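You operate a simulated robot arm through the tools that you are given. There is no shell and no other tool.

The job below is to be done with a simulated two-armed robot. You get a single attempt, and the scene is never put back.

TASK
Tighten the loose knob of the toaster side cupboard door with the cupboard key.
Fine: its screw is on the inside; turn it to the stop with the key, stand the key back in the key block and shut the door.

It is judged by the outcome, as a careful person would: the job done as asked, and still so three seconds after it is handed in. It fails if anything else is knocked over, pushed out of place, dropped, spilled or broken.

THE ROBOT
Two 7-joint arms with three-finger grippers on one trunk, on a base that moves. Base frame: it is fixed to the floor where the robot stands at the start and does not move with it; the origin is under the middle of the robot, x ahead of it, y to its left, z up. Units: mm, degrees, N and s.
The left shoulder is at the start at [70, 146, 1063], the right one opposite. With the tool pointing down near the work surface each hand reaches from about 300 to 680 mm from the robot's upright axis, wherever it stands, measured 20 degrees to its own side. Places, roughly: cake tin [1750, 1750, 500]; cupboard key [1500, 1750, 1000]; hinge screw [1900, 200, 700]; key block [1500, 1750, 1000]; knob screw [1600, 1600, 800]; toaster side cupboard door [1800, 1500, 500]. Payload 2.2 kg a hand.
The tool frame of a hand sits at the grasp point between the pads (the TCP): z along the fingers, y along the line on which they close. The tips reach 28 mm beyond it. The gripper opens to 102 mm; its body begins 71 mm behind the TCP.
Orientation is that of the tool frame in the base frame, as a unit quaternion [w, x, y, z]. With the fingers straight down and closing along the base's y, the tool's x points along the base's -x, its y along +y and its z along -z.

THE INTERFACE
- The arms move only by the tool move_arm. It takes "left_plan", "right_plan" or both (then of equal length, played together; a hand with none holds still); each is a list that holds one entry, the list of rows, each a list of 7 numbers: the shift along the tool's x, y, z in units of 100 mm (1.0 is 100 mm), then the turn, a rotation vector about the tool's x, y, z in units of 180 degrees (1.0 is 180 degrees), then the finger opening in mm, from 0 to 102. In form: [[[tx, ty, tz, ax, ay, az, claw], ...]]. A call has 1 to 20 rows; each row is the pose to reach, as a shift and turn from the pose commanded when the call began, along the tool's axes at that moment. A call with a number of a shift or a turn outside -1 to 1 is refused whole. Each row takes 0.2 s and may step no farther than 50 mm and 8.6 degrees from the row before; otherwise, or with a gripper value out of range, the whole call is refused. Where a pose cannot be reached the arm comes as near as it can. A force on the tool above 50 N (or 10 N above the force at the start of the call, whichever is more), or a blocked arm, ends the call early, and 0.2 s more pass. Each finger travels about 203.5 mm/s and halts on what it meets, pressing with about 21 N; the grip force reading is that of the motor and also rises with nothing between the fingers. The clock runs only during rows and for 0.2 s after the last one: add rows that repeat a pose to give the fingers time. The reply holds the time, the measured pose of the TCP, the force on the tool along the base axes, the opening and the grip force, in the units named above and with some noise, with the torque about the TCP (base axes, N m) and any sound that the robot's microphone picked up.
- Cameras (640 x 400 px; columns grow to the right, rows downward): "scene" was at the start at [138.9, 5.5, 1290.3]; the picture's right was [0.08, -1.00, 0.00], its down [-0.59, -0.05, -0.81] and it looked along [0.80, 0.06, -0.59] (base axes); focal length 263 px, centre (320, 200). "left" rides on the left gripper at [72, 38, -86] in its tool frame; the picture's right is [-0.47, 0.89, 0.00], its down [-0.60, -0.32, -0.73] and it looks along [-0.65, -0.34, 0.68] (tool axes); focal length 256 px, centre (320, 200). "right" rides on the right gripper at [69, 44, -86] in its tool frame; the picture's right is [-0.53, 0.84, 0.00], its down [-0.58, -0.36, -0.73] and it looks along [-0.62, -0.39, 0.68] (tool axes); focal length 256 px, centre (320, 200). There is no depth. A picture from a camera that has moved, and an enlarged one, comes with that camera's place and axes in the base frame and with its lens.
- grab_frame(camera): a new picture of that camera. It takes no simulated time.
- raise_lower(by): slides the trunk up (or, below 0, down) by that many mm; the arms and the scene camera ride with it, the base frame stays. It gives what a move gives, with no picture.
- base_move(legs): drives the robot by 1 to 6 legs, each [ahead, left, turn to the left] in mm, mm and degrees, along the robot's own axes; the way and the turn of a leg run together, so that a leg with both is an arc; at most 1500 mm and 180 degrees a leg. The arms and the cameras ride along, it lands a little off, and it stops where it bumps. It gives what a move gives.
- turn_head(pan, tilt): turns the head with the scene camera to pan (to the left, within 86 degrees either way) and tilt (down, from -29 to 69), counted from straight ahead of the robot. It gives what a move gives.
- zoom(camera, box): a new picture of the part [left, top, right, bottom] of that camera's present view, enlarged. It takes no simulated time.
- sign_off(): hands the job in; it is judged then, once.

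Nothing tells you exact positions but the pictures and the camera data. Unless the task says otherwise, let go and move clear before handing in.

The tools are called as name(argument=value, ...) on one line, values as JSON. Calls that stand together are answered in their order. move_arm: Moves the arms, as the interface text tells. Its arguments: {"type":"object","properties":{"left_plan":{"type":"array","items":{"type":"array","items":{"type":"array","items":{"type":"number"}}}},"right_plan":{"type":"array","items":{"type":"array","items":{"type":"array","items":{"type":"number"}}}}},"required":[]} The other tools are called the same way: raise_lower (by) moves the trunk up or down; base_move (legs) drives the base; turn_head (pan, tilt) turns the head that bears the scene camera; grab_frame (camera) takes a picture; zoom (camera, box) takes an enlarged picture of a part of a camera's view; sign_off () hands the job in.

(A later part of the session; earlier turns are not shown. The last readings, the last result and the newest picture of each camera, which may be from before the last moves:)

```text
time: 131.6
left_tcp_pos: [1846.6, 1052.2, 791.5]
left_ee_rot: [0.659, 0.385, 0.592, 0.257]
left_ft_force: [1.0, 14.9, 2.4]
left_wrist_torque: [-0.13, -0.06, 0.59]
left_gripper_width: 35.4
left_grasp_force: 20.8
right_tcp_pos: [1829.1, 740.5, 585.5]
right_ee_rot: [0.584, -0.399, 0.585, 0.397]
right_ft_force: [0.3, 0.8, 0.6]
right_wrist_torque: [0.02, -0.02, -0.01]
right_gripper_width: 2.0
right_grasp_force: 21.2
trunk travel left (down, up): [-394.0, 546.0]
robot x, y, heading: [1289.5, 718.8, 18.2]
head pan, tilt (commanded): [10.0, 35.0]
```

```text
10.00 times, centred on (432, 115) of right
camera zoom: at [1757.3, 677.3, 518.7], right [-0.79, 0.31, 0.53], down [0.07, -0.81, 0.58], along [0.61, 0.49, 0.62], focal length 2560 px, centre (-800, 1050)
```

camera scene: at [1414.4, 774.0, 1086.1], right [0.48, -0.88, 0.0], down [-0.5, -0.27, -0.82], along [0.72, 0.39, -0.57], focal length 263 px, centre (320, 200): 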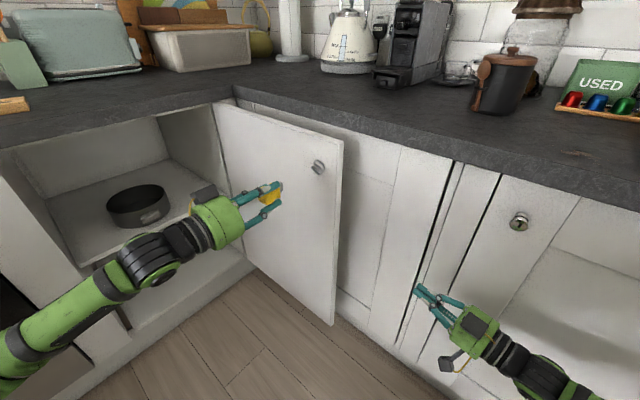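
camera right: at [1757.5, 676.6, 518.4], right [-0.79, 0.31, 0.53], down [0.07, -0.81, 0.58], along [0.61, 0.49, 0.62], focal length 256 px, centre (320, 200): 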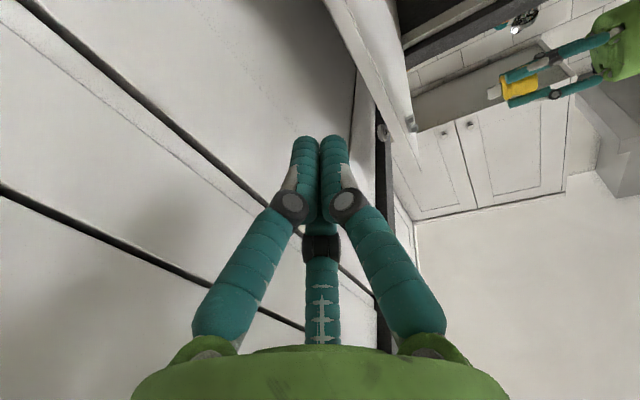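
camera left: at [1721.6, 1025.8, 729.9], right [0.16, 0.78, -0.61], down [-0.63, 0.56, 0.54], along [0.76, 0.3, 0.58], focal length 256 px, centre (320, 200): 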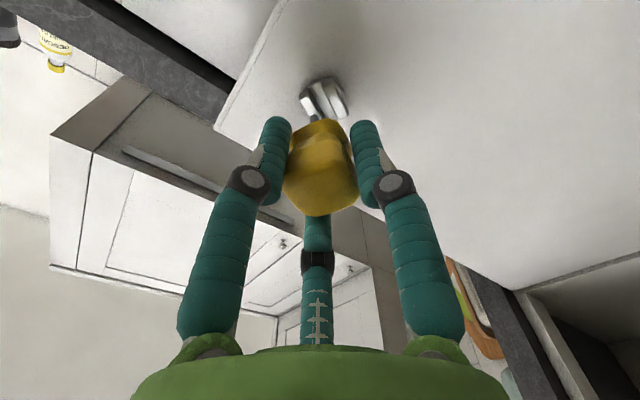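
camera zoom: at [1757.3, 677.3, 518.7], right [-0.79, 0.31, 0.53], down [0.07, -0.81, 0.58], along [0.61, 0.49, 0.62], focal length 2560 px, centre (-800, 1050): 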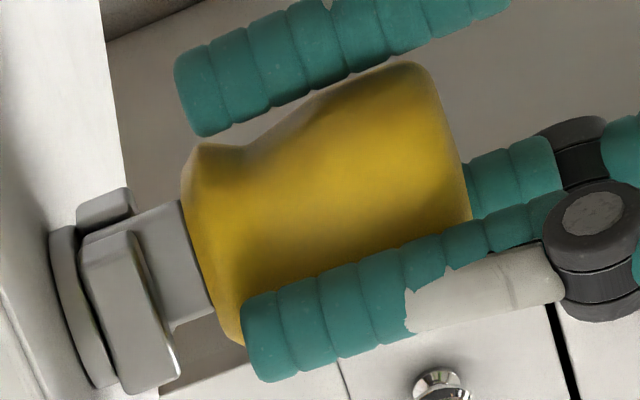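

move_arm(left_plan=[[[0.015, 0.01, 0, 0, 0, 0, 0], [0.03, 0.02, 0, 0, 0, -0.01, 0], [0.03, 0.02, 0, 0, 0, -0.03, 0]]])

zoom(camera="scene", box=[302, 156, 328, 178])

zoom(camera="right", box=[400, 95, 464, 135])

```text
time: 132.4
left_tcp_pos: [1847.0, 1051.1, 793.1]
left_ee_rot: [0.671, 0.36, 0.609, 0.223]
left_ft_force: [-6.8, 1.4, -2.2]
left_wrist_torque: [0.02, 0.09, 0.03]
left_gripper_width: 34.9
left_grasp_force: 21.2
right_tcp_pos: [1830.0, 739.3, 587.5]
right_ee_rot: [0.585, -0.399, 0.584, 0.398]
right_ft_force: [1.0, -1.0, -0.4]
right_wrist_torque: [-0.04, -0.03, 0.03]
right_gripper_width: 2.1
right_grasp_force: 21.1
trunk travel left (down, up): [-394.0, 546.0]
robot x, y, heading: [1290.6, 711.7, 18.6]
head pan, tilt (commanded): [10.0, 35.0]
```

```text
16.00 times, centred on (315, 167) of scene
camera zoom: at [1413.2, 774.2, 1086.1], right [0.48, -0.88, 0.0], down [-0.5, -0.27, -0.82], along [0.72, 0.39, -0.57], focal length 4214 px, centre (400, 728)
```

zoom: 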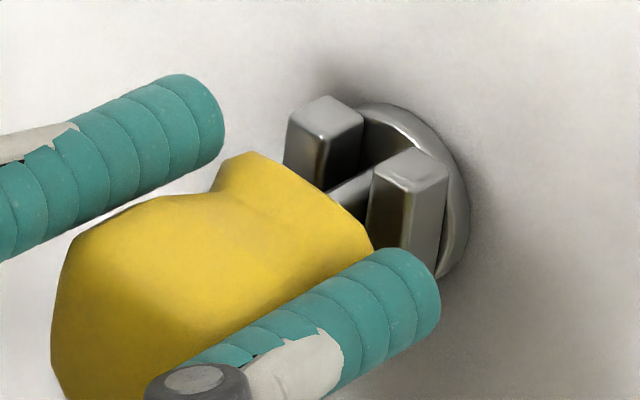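

```text
10.00 times, centred on (432, 115) of right
camera zoom: at [1757.0, 676.4, 518.8], right [-0.79, 0.31, 0.53], down [0.07, -0.81, 0.58], along [0.61, 0.49, 0.62], focal length 2560 px, centre (-800, 1050)
```

zoom: 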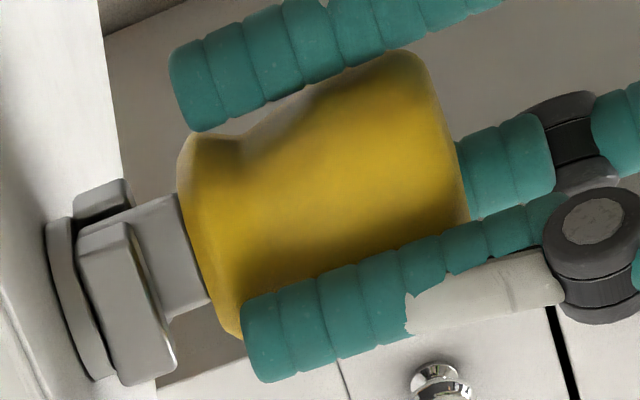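

The load is released and the screw stays where it was. I withdraw the key straight back.

move_arm(left_plan=[[[0, 0, -0.04, 0, 0, 0, 0], [0, 0, -0.08, 0, 0, 0, 0], [0, 0, -0.14, 0, 0, 0, 0], [0, 0, -0.22, 0, 0, 0, 0], [0, 0, -0.35, 0, 0, 0, 0], [0, 0, -0.5, 0, 0, 0, 0], [0, 0, -0.7, 0, 0, 0, 0]]])

grab_frame(camera="scene")

zoom(camera="scene", box=[264, 146, 344, 196])

zoom(camera="right", box=[390, 80, 518, 160])

```text
time: 134.0
left_tcp_pos: [1779.3, 1068.6, 793.2]
left_ee_rot: [0.67, 0.358, 0.61, 0.226]
left_ft_force: [1.2, -0.2, -0.9]
left_wrist_torque: [0.03, 0.02, 0.01]
left_gripper_width: 35.2
left_grasp_force: 20.7
right_tcp_pos: [1829.8, 739.4, 586.4]
right_ee_rot: [0.585, -0.398, 0.584, 0.398]
right_ft_force: [0.3, 0.4, -0.3]
right_wrist_torque: [-0.02, -0.02, -0.01]
right_gripper_width: 2.3
right_grasp_force: 20.9
trunk travel left (down, up): [-394.0, 546.0]
robot x, y, heading: [1289.7, 718.5, 18.5]
head pan, tilt (commanded): [10.0, 35.0]
```

```text
taken
camera scene: at [1413.8, 773.9, 1086.1], right [0.48, -0.88, 0.0], down [-0.5, -0.27, -0.82], along [0.72, 0.39, -0.57], focal length 263 px, centre (320, 200)
```

scene: 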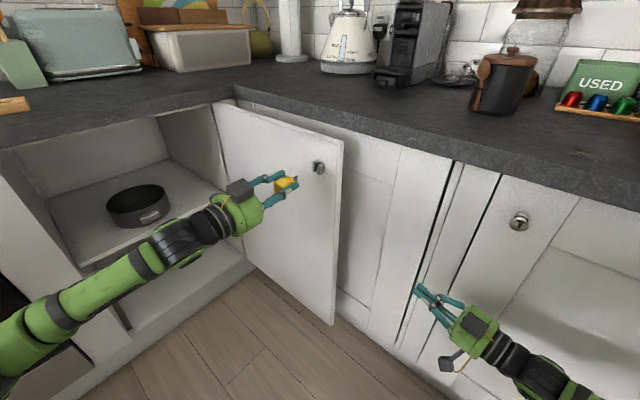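

```text
8.00 times, centred on (304, 171) of scene
camera zoom: at [1413.8, 773.9, 1086.1], right [0.48, -0.88, 0.0], down [-0.5, -0.27, -0.82], along [0.72, 0.39, -0.57], focal length 2107 px, centre (448, 432)
```

zoom: 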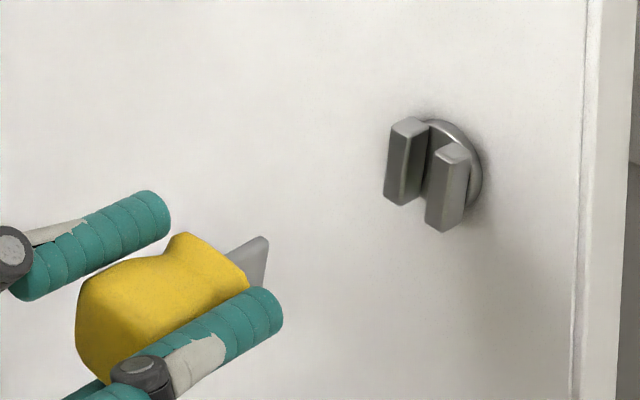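

```text
5.00 times, centred on (454, 120) of right
camera zoom: at [1757.3, 676.5, 518.6], right [-0.79, 0.31, 0.53], down [0.07, -0.81, 0.58], along [0.61, 0.49, 0.62], focal length 1280 px, centre (-350, 600)
```

zoom: 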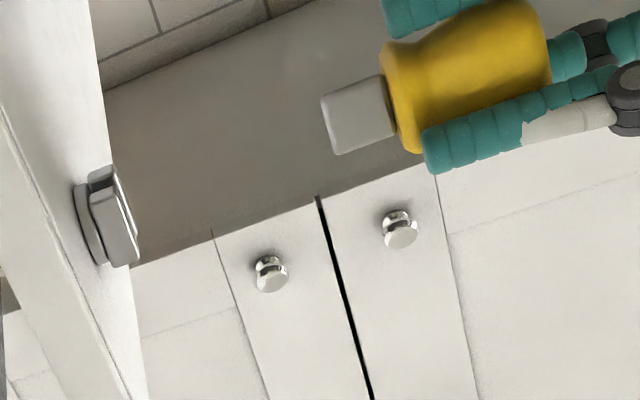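

The key is free and the door is still open against its stop; the screw slot now stands nearly vertical. I back away a little more, turn the key to point down, and raise up to carry it to the block.

move_arm(left_plan=[[[0, 0, -0.2, 0, 0, 0, 0], [0, 0, -0.4, 0, 0, 0, 0], [0, 0, -0.6, 0, 0, 0, 0]]])

move_arm(left_plan=[[[0, 0, 0, 0.0344, 0.0298, 0, 0], [0, 0, 0, 0.0687, 0.0596, 0, 0], [0, 0, 0, 0.1031, 0.0895, 0, 0], [0, 0, 0, 0.1375, 0.1193, 0, 0], [0, 0, 0, 0.1718, 0.1491, 0, 0], [0, 0, 0, 0.2062, 0.1789, 0, 0], [0, 0, 0, 0.2405, 0.2087, 0, 0], [0, 0, 0, 0.2749, 0.2385, 0, 0], [0, 0, 0, 0.3093, 0.2684, 0, 0], [0, 0, 0, 0.3436, 0.2982, 0, 0], [0, 0, 0, 0.378, 0.328, 0, 0]]])

grab_frame(camera="scene")

```text
time: 134.8
left_tcp_pos: [1720.7, 1079.4, 793.6]
left_ee_rot: [0.67, 0.358, 0.609, 0.226]
left_ft_force: [0.0, -0.8, -0.5]
left_wrist_torque: [0.0, -0.03, 0.01]
left_gripper_width: 35.2
left_grasp_force: 21.0
right_tcp_pos: [1829.5, 739.8, 587.3]
right_ee_rot: [0.585, -0.398, 0.584, 0.398]
right_ft_force: [-0.5, 0.6, -0.4]
right_wrist_torque: [-0.01, -0.02, 0.0]
right_gripper_width: 2.2
right_grasp_force: 21.3
trunk travel left (down, up): [-394.0, 546.0]
robot x, y, heading: [1288.6, 719.0, 18.3]
head pan, tilt (commanded): [10.0, 35.0]
```

```text
time: 137.2
left_tcp_pos: [1721.4, 1079.5, 793.4]
left_ee_rot: [-0.002, 0.507, 0.862, -0.001]
left_ft_force: [0.1, -0.6, -0.6]
left_wrist_torque: [-0.01, 0.01, -0.02]
left_gripper_width: 34.9
left_grasp_force: 20.6
right_tcp_pos: [1830.7, 739.2, 585.9]
right_ee_rot: [0.585, -0.398, 0.584, 0.398]
right_ft_force: [-0.2, -0.1, -0.8]
right_wrist_torque: [0.02, -0.02, 0.0]
right_gripper_width: 2.1
right_grasp_force: 20.8
trunk travel left (down, up): [-394.0, 546.0]
robot x, y, heading: [1290.3, 718.1, 18.4]
head pan, tilt (commanded): [10.0, 35.0]
```

```text
taken
camera scene: at [1414.5, 773.4, 1086.0], right [0.48, -0.88, 0.0], down [-0.5, -0.27, -0.82], along [0.72, 0.39, -0.57], focal length 263 px, centre (320, 200)
```

scene: 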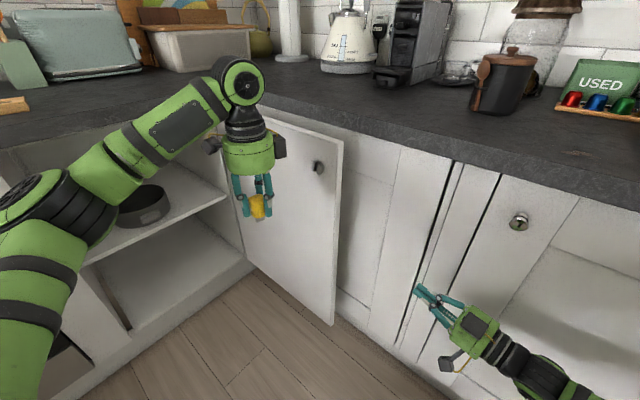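

Tool is pointing down with the key. I raise the trunk and drive back to the counter stance used for picking up the key.

raise_lower(by=290)

base_move(legs=[[0, 0, 10], [122, 425, 0]])

turn_head(pan=15, tilt=45)

grab_frame(camera="scene")

grab_frame(camera="left")

```text
time: 140.1
left_tcp_pos: [1721.0, 1080.5, 1081.9]
left_ee_rot: [-0.001, 0.507, 0.862, 0.0]
left_ft_force: [0.5, -0.5, -1.0]
left_wrist_torque: [0.01, 0.01, -0.02]
left_gripper_width: 35.0
left_grasp_force: 21.2
right_tcp_pos: [1830.6, 739.4, 876.1]
right_ee_rot: [0.584, -0.398, 0.585, 0.398]
right_ft_force: [-0.7, 0.3, -0.6]
right_wrist_torque: [0.01, 0.01, -0.01]
right_gripper_width: 2.1
right_grasp_force: 20.8
trunk travel left (down, up): [-684.0, 256.0]
robot x, y, heading: [1289.4, 718.1, 18.5]
head pan, tilt (commanded): [10.0, 35.0]
```

```text
time: 143.4
left_tcp_pos: [1562.8, 1574.3, 1082.5]
left_ee_rot: [-0.001, 0.432, 0.902, 0.001]
left_ft_force: [0.1, -0.2, -1.6]
left_wrist_torque: [0.01, 0.0, 0.01]
left_gripper_width: 35.2
left_grasp_force: 21.0
right_tcp_pos: [1726.0, 1257.7, 876.9]
right_ee_rot: [0.548, -0.446, 0.548, 0.446]
right_ft_force: [0.2, -0.1, -0.1]
right_wrist_torque: [0.0, 0.01, -0.01]
right_gripper_width: 2.5
right_grasp_force: 21.1
trunk travel left (down, up): [-684.0, 256.0]
robot x, y, heading: [1192.2, 1146.7, 28.4]
head pan, tilt (commanded): [10.0, 35.0]
```

```text
time: 144.2
left_tcp_pos: [1560.9, 1574.0, 1081.8]
left_ee_rot: [0.0, 0.432, 0.902, 0.0]
left_ft_force: [-0.3, 0.2, -0.6]
left_wrist_torque: [0.02, -0.05, 0.0]
left_gripper_width: 34.7
left_grasp_force: 21.1
right_tcp_pos: [1726.4, 1259.0, 876.7]
right_ee_rot: [0.549, -0.446, 0.549, 0.446]
right_ft_force: [0.2, 0.1, -0.1]
right_wrist_torque: [0.01, 0.02, -0.02]
right_gripper_width: 2.5
right_grasp_force: 21.1
trunk travel left (down, up): [-684.0, 256.0]
robot x, y, heading: [1192.5, 1141.7, 28.2]
head pan, tilt (commanded): [15.0, 45.0]
```

```text
taken
camera scene: at [1300.8, 1222.0, 1361.3], right [0.68, -0.73, 0.0], down [-0.52, -0.48, -0.71], along [0.52, 0.48, -0.71], focal length 263 px, centre (320, 200)
```

scene: 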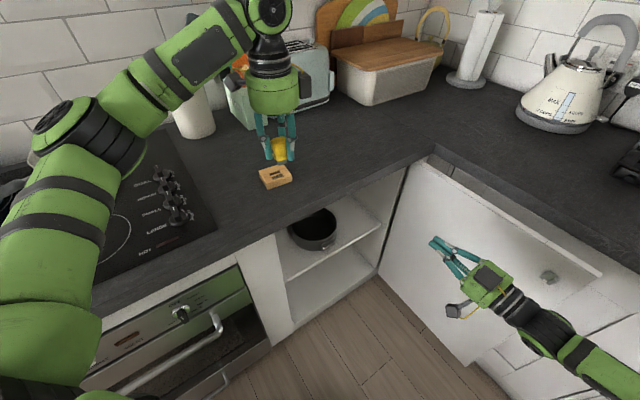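

```text
taken
camera left: at [1546.3, 1655.6, 1167.1], right [0.98, 0.19, 0.0], down [0.13, -0.67, 0.73], along [0.14, -0.72, -0.68], focal length 256 px, centre (320, 200)
```

left: 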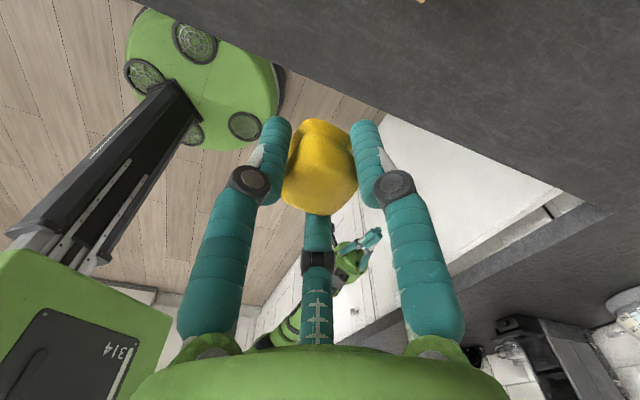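

I'm back at the counter. I check the blade's actual direction and the block's slot with the other cameras before placing the key.

grab_frame(camera="right")

zoom(camera="scene", box=[240, 120, 320, 190])

```text
taken
camera right: at [1665.9, 1182.8, 808.4], right [-0.83, 0.17, 0.53], down [0.21, -0.79, 0.58], along [0.52, 0.59, 0.62], focal length 256 px, centre (320, 200)
```

right: 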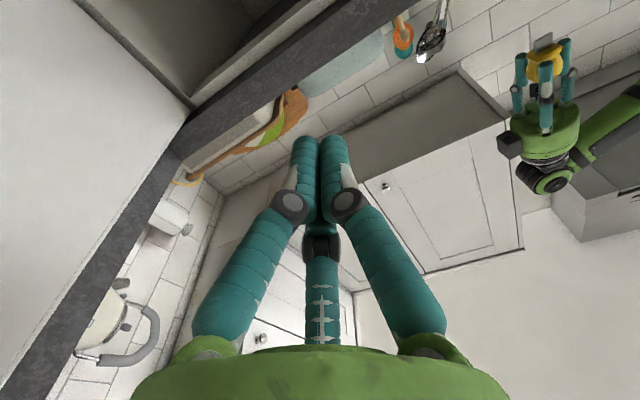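

```text
5.71 times, centred on (280, 155) of scene
camera zoom: at [1300.8, 1222.0, 1361.3], right [0.68, -0.73, 0.0], down [-0.52, -0.48, -0.71], along [0.52, 0.48, -0.71], focal length 1505 px, centre (549, 457)
```

zoom: 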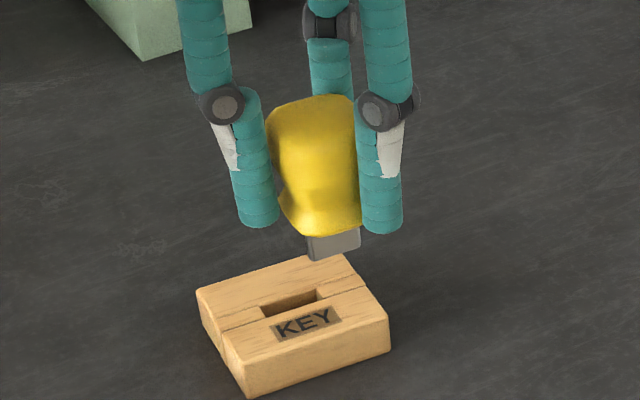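

zoom(camera="right", box=[506, 20, 586, 80])

zoom(camera="scene", box=[262, 140, 302, 186])

```text
6.67 times, centred on (546, 50) of right
camera zoom: at [1665.9, 1182.8, 808.4], right [-0.83, 0.17, 0.53], down [0.21, -0.79, 0.58], along [0.52, 0.59, 0.62], focal length 1707 px, centre (-1187, 1200)
```

zoom: 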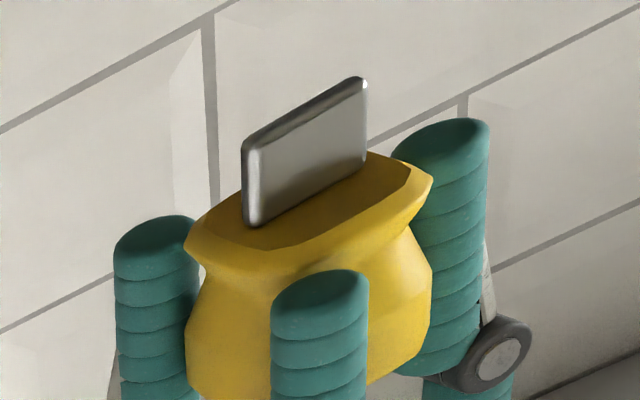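

```text
8.70 times, centred on (282, 163) of scene
camera zoom: at [1300.8, 1222.0, 1361.3], right [0.68, -0.73, 0.0], down [-0.52, -0.48, -0.71], along [0.52, 0.48, -0.71], focal length 2290 px, centre (650, 522)
```

zoom: 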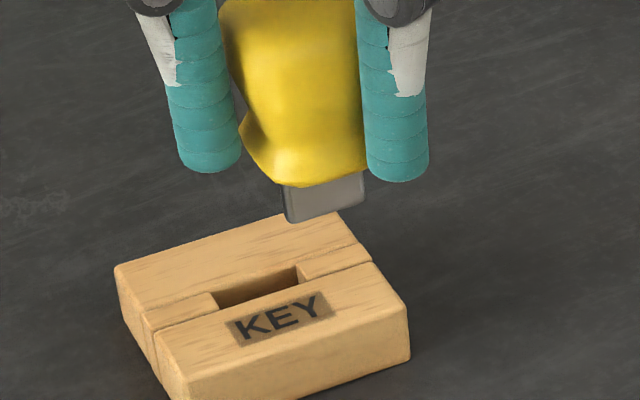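

zoom(camera="scene", box=[260, 160, 300, 190])

zoom(camera="scene", box=[272, 146, 296, 164])

```text
13.33 times, centred on (280, 175) of scene
camera zoom: at [1300.8, 1222.0, 1361.3], right [0.68, -0.73, 0.0], down [-0.52, -0.48, -0.71], along [0.52, 0.48, -0.71], focal length 3512 px, centre (853, 533)
```

zoom: 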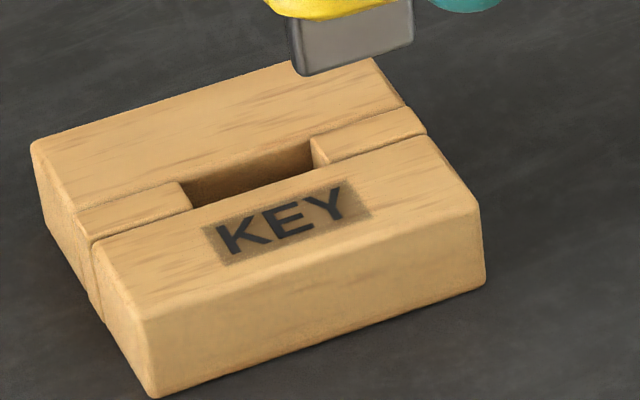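

```text
16.00 times, centred on (284, 155) of scene
camera zoom: at [1300.8, 1222.0, 1361.3], right [0.68, -0.73, 0.0], down [-0.52, -0.48, -0.71], along [0.52, 0.48, -0.71], focal length 4214 px, centre (896, 920)
```

zoom: 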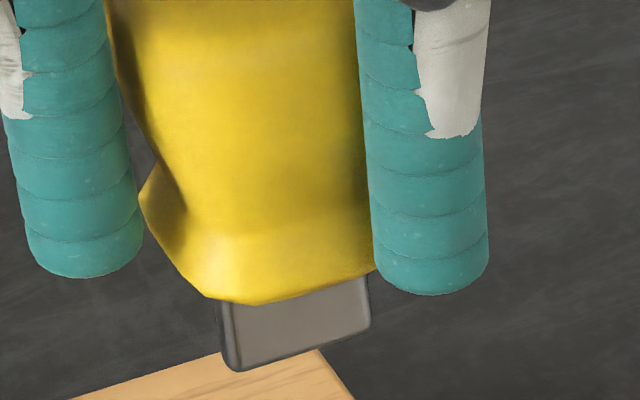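

The blade and the block's slot turn out to be parallel within about a degree (the block sits slightly askew on the counter, at about −18°). I move the key over the block, staying about 45 mm above it.

move_arm(left_plan=[[[0.16, 0.31, 0, 0, 0, 0, 0], [0.32, 0.63, 0, 0, 0, 0, 0], [0.475, 0.94, 0, 0, 0, 0, 0], [0.475, 0.94, 0.3, 0, 0, 0, 0], [0.475, 0.94, 0.6, 0, 0, 0, 0]]])

zoom(camera="scene", box=[250, 135, 314, 180])

grab_frame(camera="left")

grab_frame(camera="right")

```text
time: 145.4
left_tcp_pos: [1604.5, 1670.1, 1020.5]
left_ee_rot: [-0.001, 0.433, 0.902, 0.0]
left_ft_force: [-0.3, 0.2, -0.6]
left_wrist_torque: [-0.01, 0.0, -0.02]
left_gripper_width: 35.2
left_grasp_force: 21.0
right_tcp_pos: [1726.9, 1257.2, 875.9]
right_ee_rot: [0.549, -0.446, 0.549, 0.446]
right_ft_force: [0.4, -0.2, 0.0]
right_wrist_torque: [-0.01, -0.01, -0.01]
right_gripper_width: 2.3
right_grasp_force: 21.1
trunk travel left (down, up): [-684.0, 256.0]
robot x, y, heading: [1198.0, 1146.7, 28.1]
head pan, tilt (commanded): [15.0, 45.0]
```

```text
8.89 times, centred on (282, 158) of scene
camera zoom: at [1301.2, 1222.5, 1361.2], right [0.69, -0.73, 0.0], down [-0.52, -0.48, -0.71], along [0.51, 0.48, -0.71], focal length 2341 px, centre (658, 578)
```

zoom: 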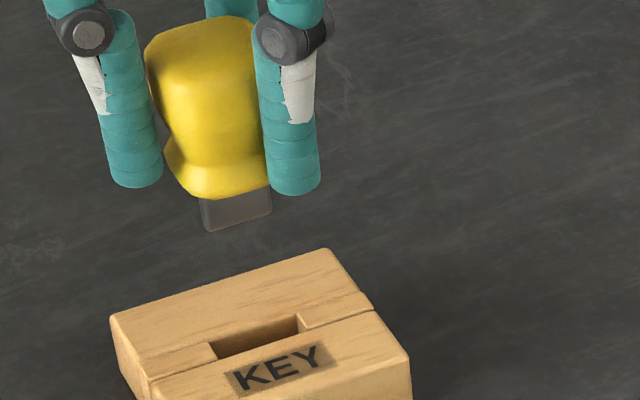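

```text
taken
camera left: at [1589.6, 1751.9, 1105.6], right [0.98, 0.19, 0.0], down [0.13, -0.67, 0.73], along [0.14, -0.72, -0.68], focal length 256 px, centre (320, 200)
```

left: 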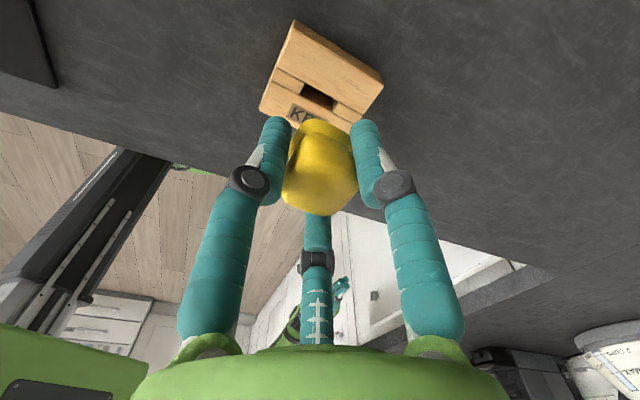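

```text
taken
camera right: at [1666.1, 1183.2, 808.3], right [-0.83, 0.17, 0.53], down [0.21, -0.79, 0.58], along [0.52, 0.59, 0.62], focal length 256 px, centre (320, 200)
```

right: 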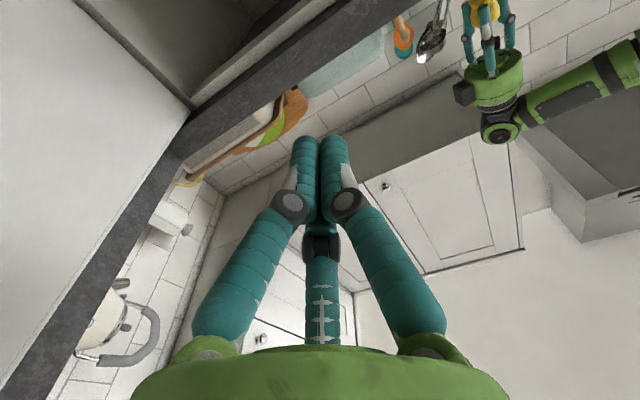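

zoom(camera="left", box=[250, 15, 394, 135])

zoom(camera="right", box=[440, 0, 520, 60])

```text
3.33 times, centred on (322, 75) of left
camera zoom: at [1589.6, 1751.9, 1105.6], right [0.98, 0.19, 0.0], down [0.13, -0.67, 0.73], along [0.14, -0.72, -0.68], focal length 853 px, centre (313, 617)
```

zoom: 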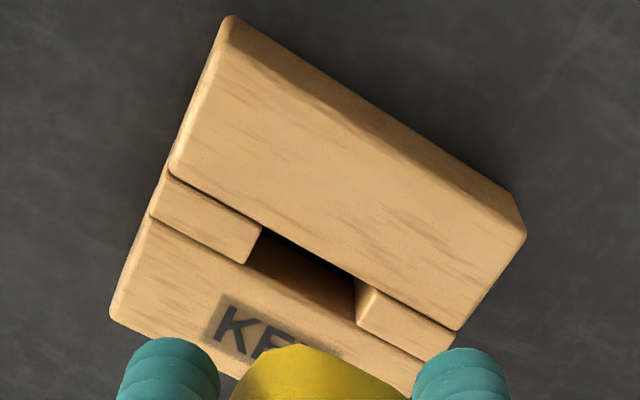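

```text
6.67 times, centred on (480, 30) of right
camera zoom: at [1666.1, 1183.2, 808.3], right [-0.83, 0.17, 0.53], down [0.21, -0.79, 0.58], along [0.52, 0.59, 0.62], focal length 1707 px, centre (-747, 1333)
```

zoom: 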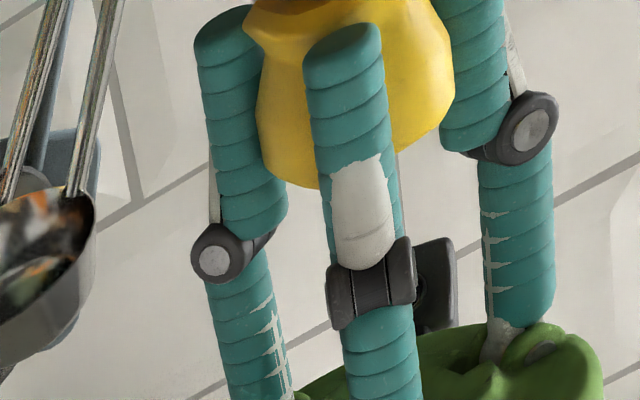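

The slot appears within a few mm of the key axis. I descend until the blade is only a few mm above the block, where the offset can be seen directly.

move_arm(left_plan=[[[0, 0, 0.12, 0, 0, 0, 0], [0, 0, 0.24, 0, 0, 0, 0], [0, 0, 0.33, 0, 0, 0, 0]]])

zoom(camera="scene", box=[262, 150, 302, 180])

zoom(camera="left", box=[250, 40, 394, 160])

```text
time: 146.2
left_tcp_pos: [1604.0, 1670.4, 988.4]
left_ee_rot: [0.0, 0.432, 0.902, 0.001]
left_ft_force: [-0.3, 0.8, -0.7]
left_wrist_torque: [0.01, 0.03, 0.0]
left_gripper_width: 35.2
left_grasp_force: 20.3
right_tcp_pos: [1726.8, 1257.8, 875.6]
right_ee_rot: [0.549, -0.445, 0.55, 0.445]
right_ft_force: [-0.2, 0.3, -0.2]
right_wrist_torque: [-0.02, 0.0, 0.02]
right_gripper_width: 2.4
right_grasp_force: 20.9
trunk travel left (down, up): [-684.0, 256.0]
robot x, y, heading: [1198.9, 1143.0, 28.1]
head pan, tilt (commanded): [15.0, 45.0]
```

```text
13.33 times, centred on (282, 165) of scene
camera zoom: at [1300.9, 1221.8, 1361.2], right [0.69, -0.73, 0.0], down [-0.52, -0.48, -0.71], along [0.52, 0.48, -0.71], focal length 3512 px, centre (827, 667)
```

zoom: 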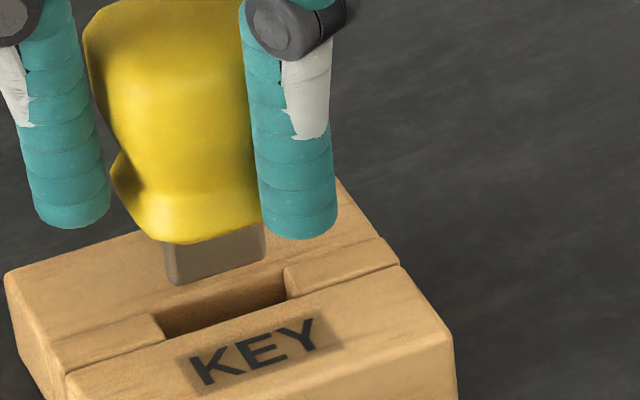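

```text
3.33 times, centred on (322, 100) of left
camera zoom: at [1589.2, 1751.5, 1073.5], right [0.98, 0.19, 0.0], down [0.13, -0.67, 0.73], along [0.14, -0.72, -0.68], focal length 853 px, centre (313, 533)
```

zoom: 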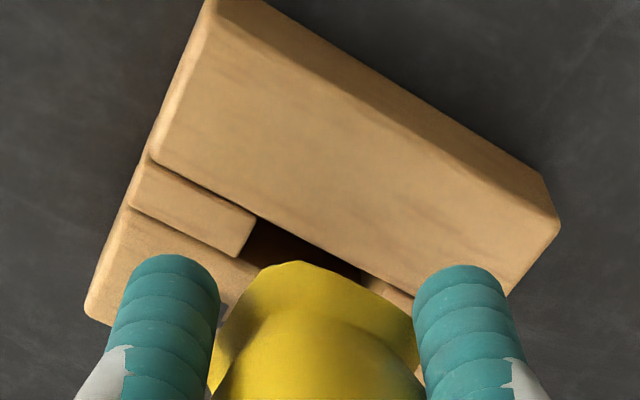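

The blade hovers about 10 mm above the slot and looks aligned within about 1 mm. I lower gently in small steps, watching the force.

move_arm(left_plan=[[[0, 0, 0.03, 0, 0, 0, 0], [0, 0, 0.06, 0, 0, 0, 0], [0, 0, 0.08, 0, 0, 0, 0]]])

zoom(camera="scene", box=[262, 150, 302, 180])

```text
time: 147.0
left_tcp_pos: [1605.3, 1670.1, 981.4]
left_ee_rot: [-0.001, 0.432, 0.902, 0.001]
left_ft_force: [0.2, 0.1, -0.8]
left_wrist_torque: [0.05, -0.02, 0.04]
left_gripper_width: 35.1
left_grasp_force: 21.3
right_tcp_pos: [1725.8, 1258.0, 876.6]
right_ee_rot: [0.548, -0.447, 0.548, 0.447]
right_ft_force: [-0.4, -0.3, 0.1]
right_wrist_torque: [0.0, 0.0, 0.02]
right_gripper_width: 1.9
right_grasp_force: 20.9
trunk travel left (down, up): [-684.0, 256.0]
robot x, y, heading: [1195.6, 1147.4, 28.1]
head pan, tilt (commanded): [15.0, 45.0]
```

```text
13.33 times, centred on (282, 165) of scene
camera zoom: at [1300.8, 1221.7, 1361.2], right [0.69, -0.73, 0.0], down [-0.52, -0.48, -0.71], along [0.52, 0.48, -0.71], focal length 3512 px, centre (827, 667)
```

zoom: 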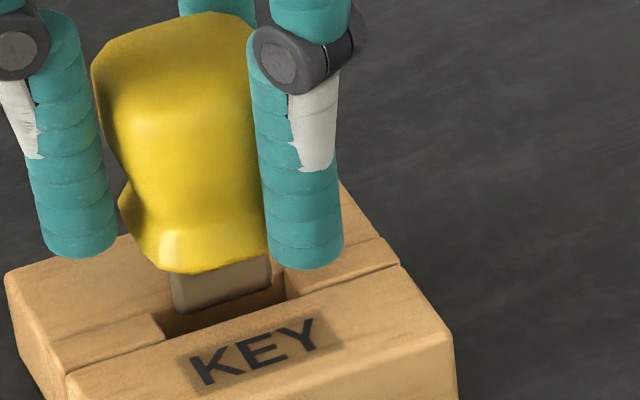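

The blade needs about 1 mm toward me and a few degrees counter-clockwise to sit in the slot. I apply that and lower another few mm, checking the force.

move_arm(left_plan=[[[-0.007, -0.01, 0, 0, 0, -0.017, 0], [-0.007, -0.01, 0.02, 0, 0, -0.017, 0], [-0.007, -0.01, 0.035, 0, 0, -0.017, 0]]])

zoom(camera="scene", box=[262, 150, 302, 180])

```text
time: 147.8
left_tcp_pos: [1603.4, 1669.4, 977.6]
left_ee_rot: [-0.001, 0.408, 0.913, -0.001]
left_ft_force: [-0.6, -0.7, -0.1]
left_wrist_torque: [-0.02, 0.01, -0.02]
left_gripper_width: 34.8
left_grasp_force: 20.9
right_tcp_pos: [1727.6, 1256.9, 876.9]
right_ee_rot: [0.549, -0.445, 0.549, 0.446]
right_ft_force: [-1.3, -0.5, 0.3]
right_wrist_torque: [0.01, 0.05, -0.01]
right_gripper_width: 2.5
right_grasp_force: 21.1
trunk travel left (down, up): [-684.0, 256.0]
robot x, y, heading: [1193.9, 1143.3, 28.5]
head pan, tilt (commanded): [15.0, 45.0]
```

```text
13.33 times, centred on (282, 165) of scene
camera zoom: at [1300.9, 1221.7, 1361.2], right [0.69, -0.73, 0.0], down [-0.52, -0.48, -0.71], along [0.52, 0.48, -0.71], focal length 3512 px, centre (827, 667)
```

zoom: 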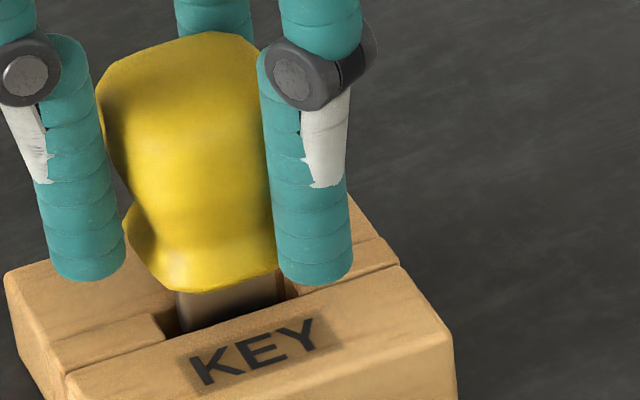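

move_arm(left_plan=[[[0, 0, 0.02, 0, 0, 0, 0], [0, 0, 0.04, 0, 0, 0, 0]]])

zoom(camera="scene", box=[262, 150, 302, 180])

```text
time: 148.4
left_tcp_pos: [1605.7, 1669.4, 974.1]
left_ee_rot: [-0.001, 0.408, 0.913, 0.0]
left_ft_force: [0.4, -0.3, -0.8]
left_wrist_torque: [-0.02, -0.04, -0.03]
left_gripper_width: 35.2
left_grasp_force: 21.0
right_tcp_pos: [1726.6, 1256.5, 875.9]
right_ee_rot: [0.548, -0.446, 0.548, 0.446]
right_ft_force: [-0.1, 1.0, -0.2]
right_wrist_torque: [0.03, 0.0, -0.03]
right_gripper_width: 2.3
right_grasp_force: 21.2
trunk travel left (down, up): [-684.0, 256.0]
robot x, y, heading: [1198.1, 1142.4, 28.2]
head pan, tilt (commanded): [15.0, 45.0]
```

```text
13.33 times, centred on (282, 165) of scene
camera zoom: at [1300.8, 1221.7, 1361.2], right [0.69, -0.73, 0.0], down [-0.52, -0.48, -0.71], along [0.52, 0.48, -0.71], focal length 3512 px, centre (827, 667)
```

zoom: 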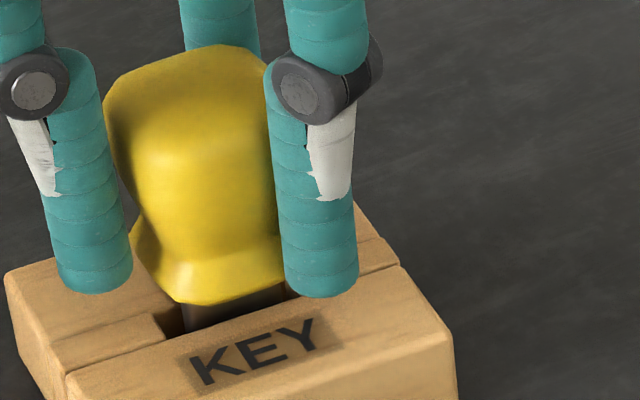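

The blade is going down into the slot without resistance. I continue to the seated height (TCP ≈ 962).

move_arm(left_plan=[[[0, 0, 0.03, 0, 0, 0, 0], [0, 0, 0.06, 0, 0, 0, 0], [0, 0, 0.09, 0, 0, 0, 0]]])

zoom(camera="scene", box=[262, 150, 302, 180])

```text
time: 149.2
left_tcp_pos: [1605.2, 1669.2, 965.3]
left_ee_rot: [-0.001, 0.408, 0.913, 0.002]
left_ft_force: [-0.3, 0.4, -0.5]
left_wrist_torque: [0.02, -0.02, 0.0]
left_gripper_width: 35.3
left_grasp_force: 21.2
right_tcp_pos: [1726.1, 1258.1, 876.7]
right_ee_rot: [0.549, -0.445, 0.549, 0.446]
right_ft_force: [0.8, -0.3, 0.1]
right_wrist_torque: [0.03, -0.01, 0.04]
right_gripper_width: 2.2
right_grasp_force: 21.0
trunk travel left (down, up): [-684.0, 256.0]
robot x, y, heading: [1194.8, 1142.8, 28.0]
head pan, tilt (commanded): [15.0, 45.0]
```

```text
13.33 times, centred on (282, 165) of scene
camera zoom: at [1300.9, 1221.8, 1361.2], right [0.69, -0.73, 0.0], down [-0.52, -0.48, -0.71], along [0.52, 0.48, -0.71], focal length 3512 px, centre (827, 667)
```

zoom: 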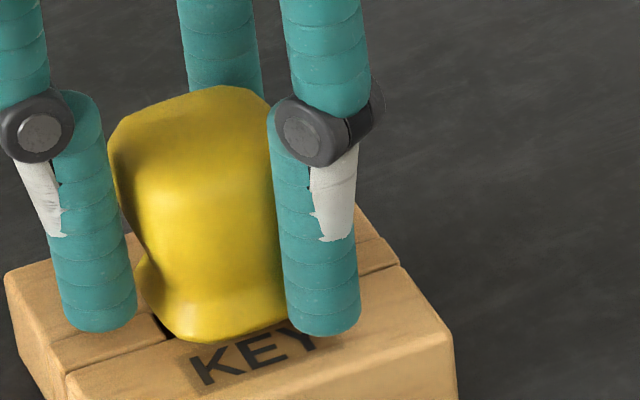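

move_arm(left_plan=[[[0, 0, 0.015, 0, 0, 0, 0], [0, 0, 0.03, 0, 0, 0, 0]]])

zoom(camera="scene", box=[262, 150, 302, 180])

zoom(camera="left", box=[220, 80, 420, 210])

```text
time: 149.8
left_tcp_pos: [1605.2, 1669.5, 964.0]
left_ee_rot: [0.0, 0.406, 0.914, 0.002]
left_ft_force: [0.5, 1.2, 6.6]
left_wrist_torque: [0.05, 0.08, -0.01]
left_gripper_width: 35.1
left_grasp_force: 21.1
right_tcp_pos: [1726.4, 1257.8, 877.2]
right_ee_rot: [0.55, -0.445, 0.548, 0.446]
right_ft_force: [-0.6, 0.9, 0.3]
right_wrist_torque: [-0.01, 0.01, 0.01]
right_gripper_width: 2.1
right_grasp_force: 21.0
trunk travel left (down, up): [-684.0, 256.0]
robot x, y, heading: [1192.3, 1143.5, 28.2]
head pan, tilt (commanded): [15.0, 45.0]
```

```text
13.33 times, centred on (282, 165) of scene
camera zoom: at [1300.3, 1221.0, 1361.5], right [0.69, -0.73, 0.0], down [-0.51, -0.48, -0.71], along [0.52, 0.48, -0.71], focal length 3512 px, centre (827, 667)
```

zoom: 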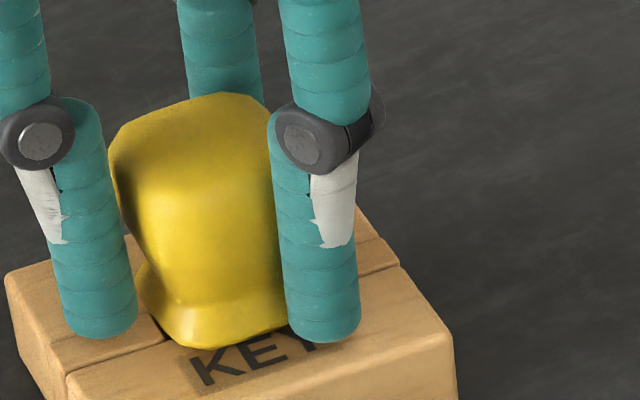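

```text
3.08 times, centred on (320, 145) of left
camera zoom: at [1585.4, 1749.4, 1048.6], right [0.97, 0.25, 0.0], down [0.17, -0.66, 0.73], along [0.18, -0.71, -0.68], focal length 788 px, centre (320, 369)
```

zoom: 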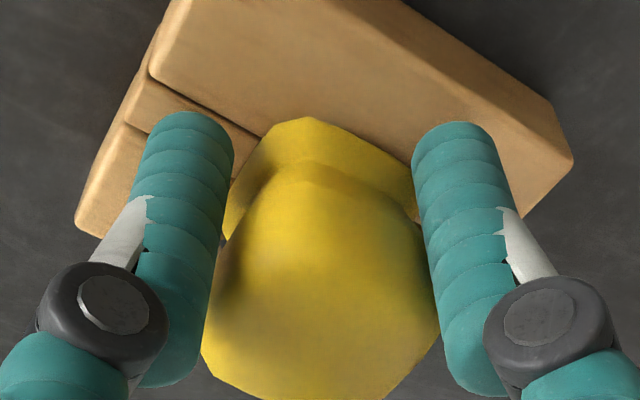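

The collar touches the block (about 7 N): the key is seated. I ease up a hair and open the fingers gently.

move_arm(left_plan=[[[0, 0, -0.01, 0, 0, 0, 0], [0, 0, -0.01, 0, 0, 0, 34], [0, 0, -0.01, 0, 0, 0, 38], [0, 0, -0.01, 0, 0, 0, 44], [0, 0, -0.01, 0, 0, 0, 52], [0, 0, -0.01, 0, 0, 0, 64]]])

zoom(camera="scene", box=[262, 150, 302, 180])

zoom(camera="left", box=[220, 80, 420, 210])

```text
time: 151.2
left_tcp_pos: [1605.5, 1669.7, 962.1]
left_ee_rot: [0.0, 0.407, 0.913, 0.001]
left_ft_force: [-0.3, 0.6, -0.4]
left_wrist_torque: [-0.01, -0.04, 0.01]
left_gripper_width: 64.1
left_grasp_force: 0.1
right_tcp_pos: [1726.8, 1257.5, 875.7]
right_ee_rot: [0.548, -0.447, 0.548, 0.447]
right_ft_force: [-0.3, -0.6, -0.6]
right_wrist_torque: [0.03, -0.01, 0.0]
right_gripper_width: 2.2
right_grasp_force: 20.7
trunk travel left (down, up): [-684.0, 256.0]
robot x, y, heading: [1194.0, 1147.8, 28.1]
head pan, tilt (commanded): [15.0, 45.0]
```

```text
13.33 times, centred on (282, 165) of scene
camera zoom: at [1300.8, 1221.6, 1361.2], right [0.69, -0.73, 0.0], down [-0.52, -0.48, -0.71], along [0.52, 0.48, -0.71], focal length 3512 px, centre (827, 667)
```

zoom: 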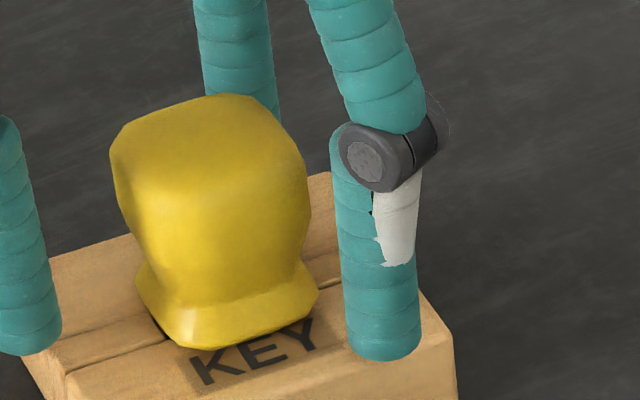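

```text
3.08 times, centred on (320, 145) of left
camera zoom: at [1585.5, 1749.6, 1047.6], right [0.97, 0.24, 0.0], down [0.17, -0.66, 0.73], along [0.18, -0.71, -0.68], focal length 788 px, centre (320, 369)
```

zoom: 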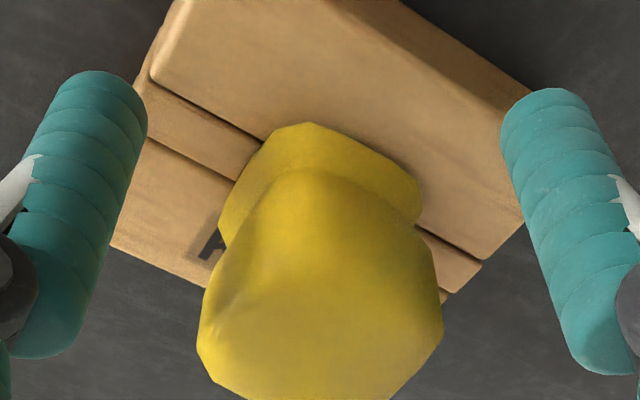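

The key stands upright in the block on its own. I lift the left hand straight up and away.

move_arm(left_plan=[[[0, 0, 0, 0, 0, 0, 85], [0, 0, -0.2, 0, 0, 0, 90], [0, 0, -0.45, 0, 0, 0, 90], [0, 0, -0.7, 0, 0, 0, 90], [0, 0, -0.98, 0, 0, 0, 90]]])

grab_frame(camera="scene")

zoom(camera="scene", box=[250, 140, 314, 190])

```text
time: 152.4
left_tcp_pos: [1602.8, 1667.1, 1062.7]
left_ee_rot: [-0.001, 0.408, 0.913, 0.001]
left_ft_force: [-0.8, 0.5, -0.8]
left_wrist_torque: [-0.01, -0.05, 0.02]
left_gripper_width: 89.9
left_grasp_force: 0.1
right_tcp_pos: [1726.8, 1255.8, 876.2]
right_ee_rot: [0.549, -0.446, 0.548, 0.446]
right_ft_force: [0.7, -0.5, 0.7]
right_wrist_torque: [-0.01, -0.04, 0.0]
right_gripper_width: 2.5
right_grasp_force: 21.1
trunk travel left (down, up): [-684.0, 256.0]
robot x, y, heading: [1193.4, 1145.8, 28.2]
head pan, tilt (commanded): [15.0, 45.0]
```

```text
taken
camera scene: at [1300.3, 1220.7, 1361.3], right [0.68, -0.73, 0.0], down [-0.51, -0.48, -0.71], along [0.52, 0.48, -0.71], focal length 263 px, centre (320, 200)
```

scene: 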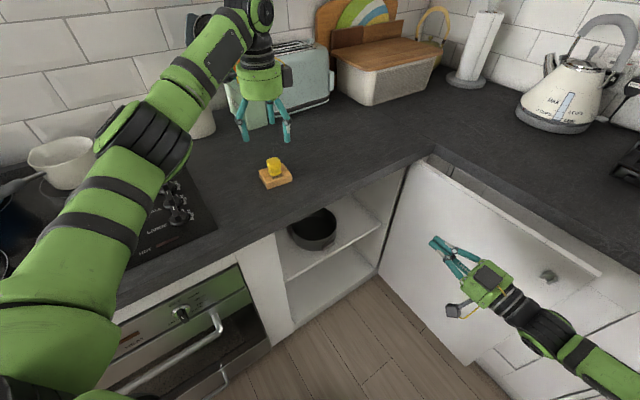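

```text
8.00 times, centred on (282, 165) of scene
camera zoom: at [1300.3, 1220.7, 1361.3], right [0.68, -0.73, 0.0], down [-0.51, -0.48, -0.71], along [0.52, 0.48, -0.71], focal length 2107 px, centre (624, 480)
```

zoom: 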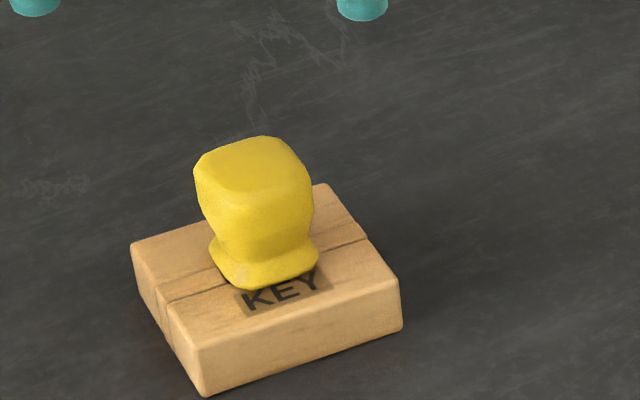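

The key stands properly back in its block. Let me check the screw on the door from here before shutting it.

zoom(camera="scene", box=[528, 262, 568, 292])

turn_head(pan=-30, tilt=45)

grab_frame(camera="scene")

```text
13.33 times, centred on (548, 277) of scene
camera zoom: at [1300.3, 1220.7, 1361.3], right [0.68, -0.73, 0.0], down [-0.51, -0.48, -0.71], along [0.52, 0.48, -0.71], focal length 3512 px, centre (-2720, -827)
```

zoom: 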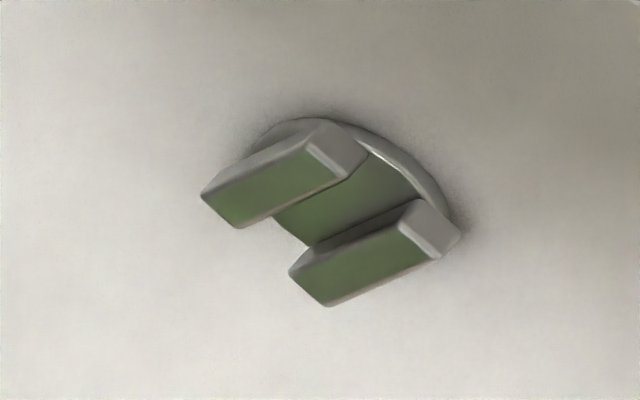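

```text
time: 153.5
left_tcp_pos: [1603.7, 1669.2, 1060.9]
left_ee_rot: [0.0, 0.408, 0.913, 0.0]
left_ft_force: [0.5, 0.5, 0.5]
left_wrist_torque: [-0.01, 0.0, 0.01]
left_gripper_width: 90.3
left_grasp_force: 0.1
right_tcp_pos: [1726.0, 1256.7, 876.3]
right_ee_rot: [0.548, -0.446, 0.549, 0.446]
right_ft_force: [0.0, -0.4, 0.1]
right_wrist_torque: [-0.01, 0.0, 0.02]
right_gripper_width: 2.1
right_grasp_force: 21.2
trunk travel left (down, up): [-684.0, 256.0]
robot x, y, heading: [1199.2, 1143.0, 27.9]
head pan, tilt (commanded): [-30.0, 45.0]
```

```text
taken
camera scene: at [1322.8, 1163.5, 1361.2], right [-0.03, -1.0, 0.0], down [-0.71, 0.02, -0.71], along [0.71, -0.02, -0.71], focal length 263 px, centre (320, 200)
```

scene: 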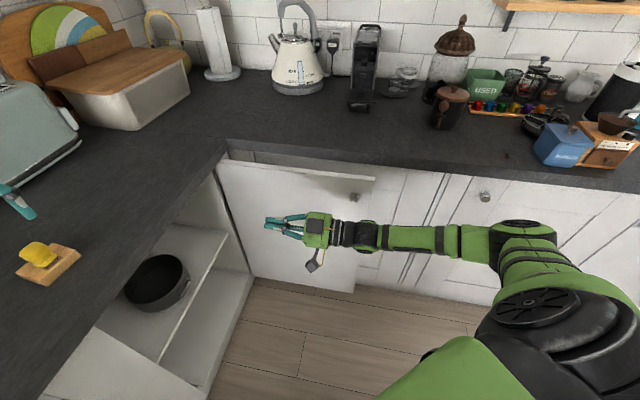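

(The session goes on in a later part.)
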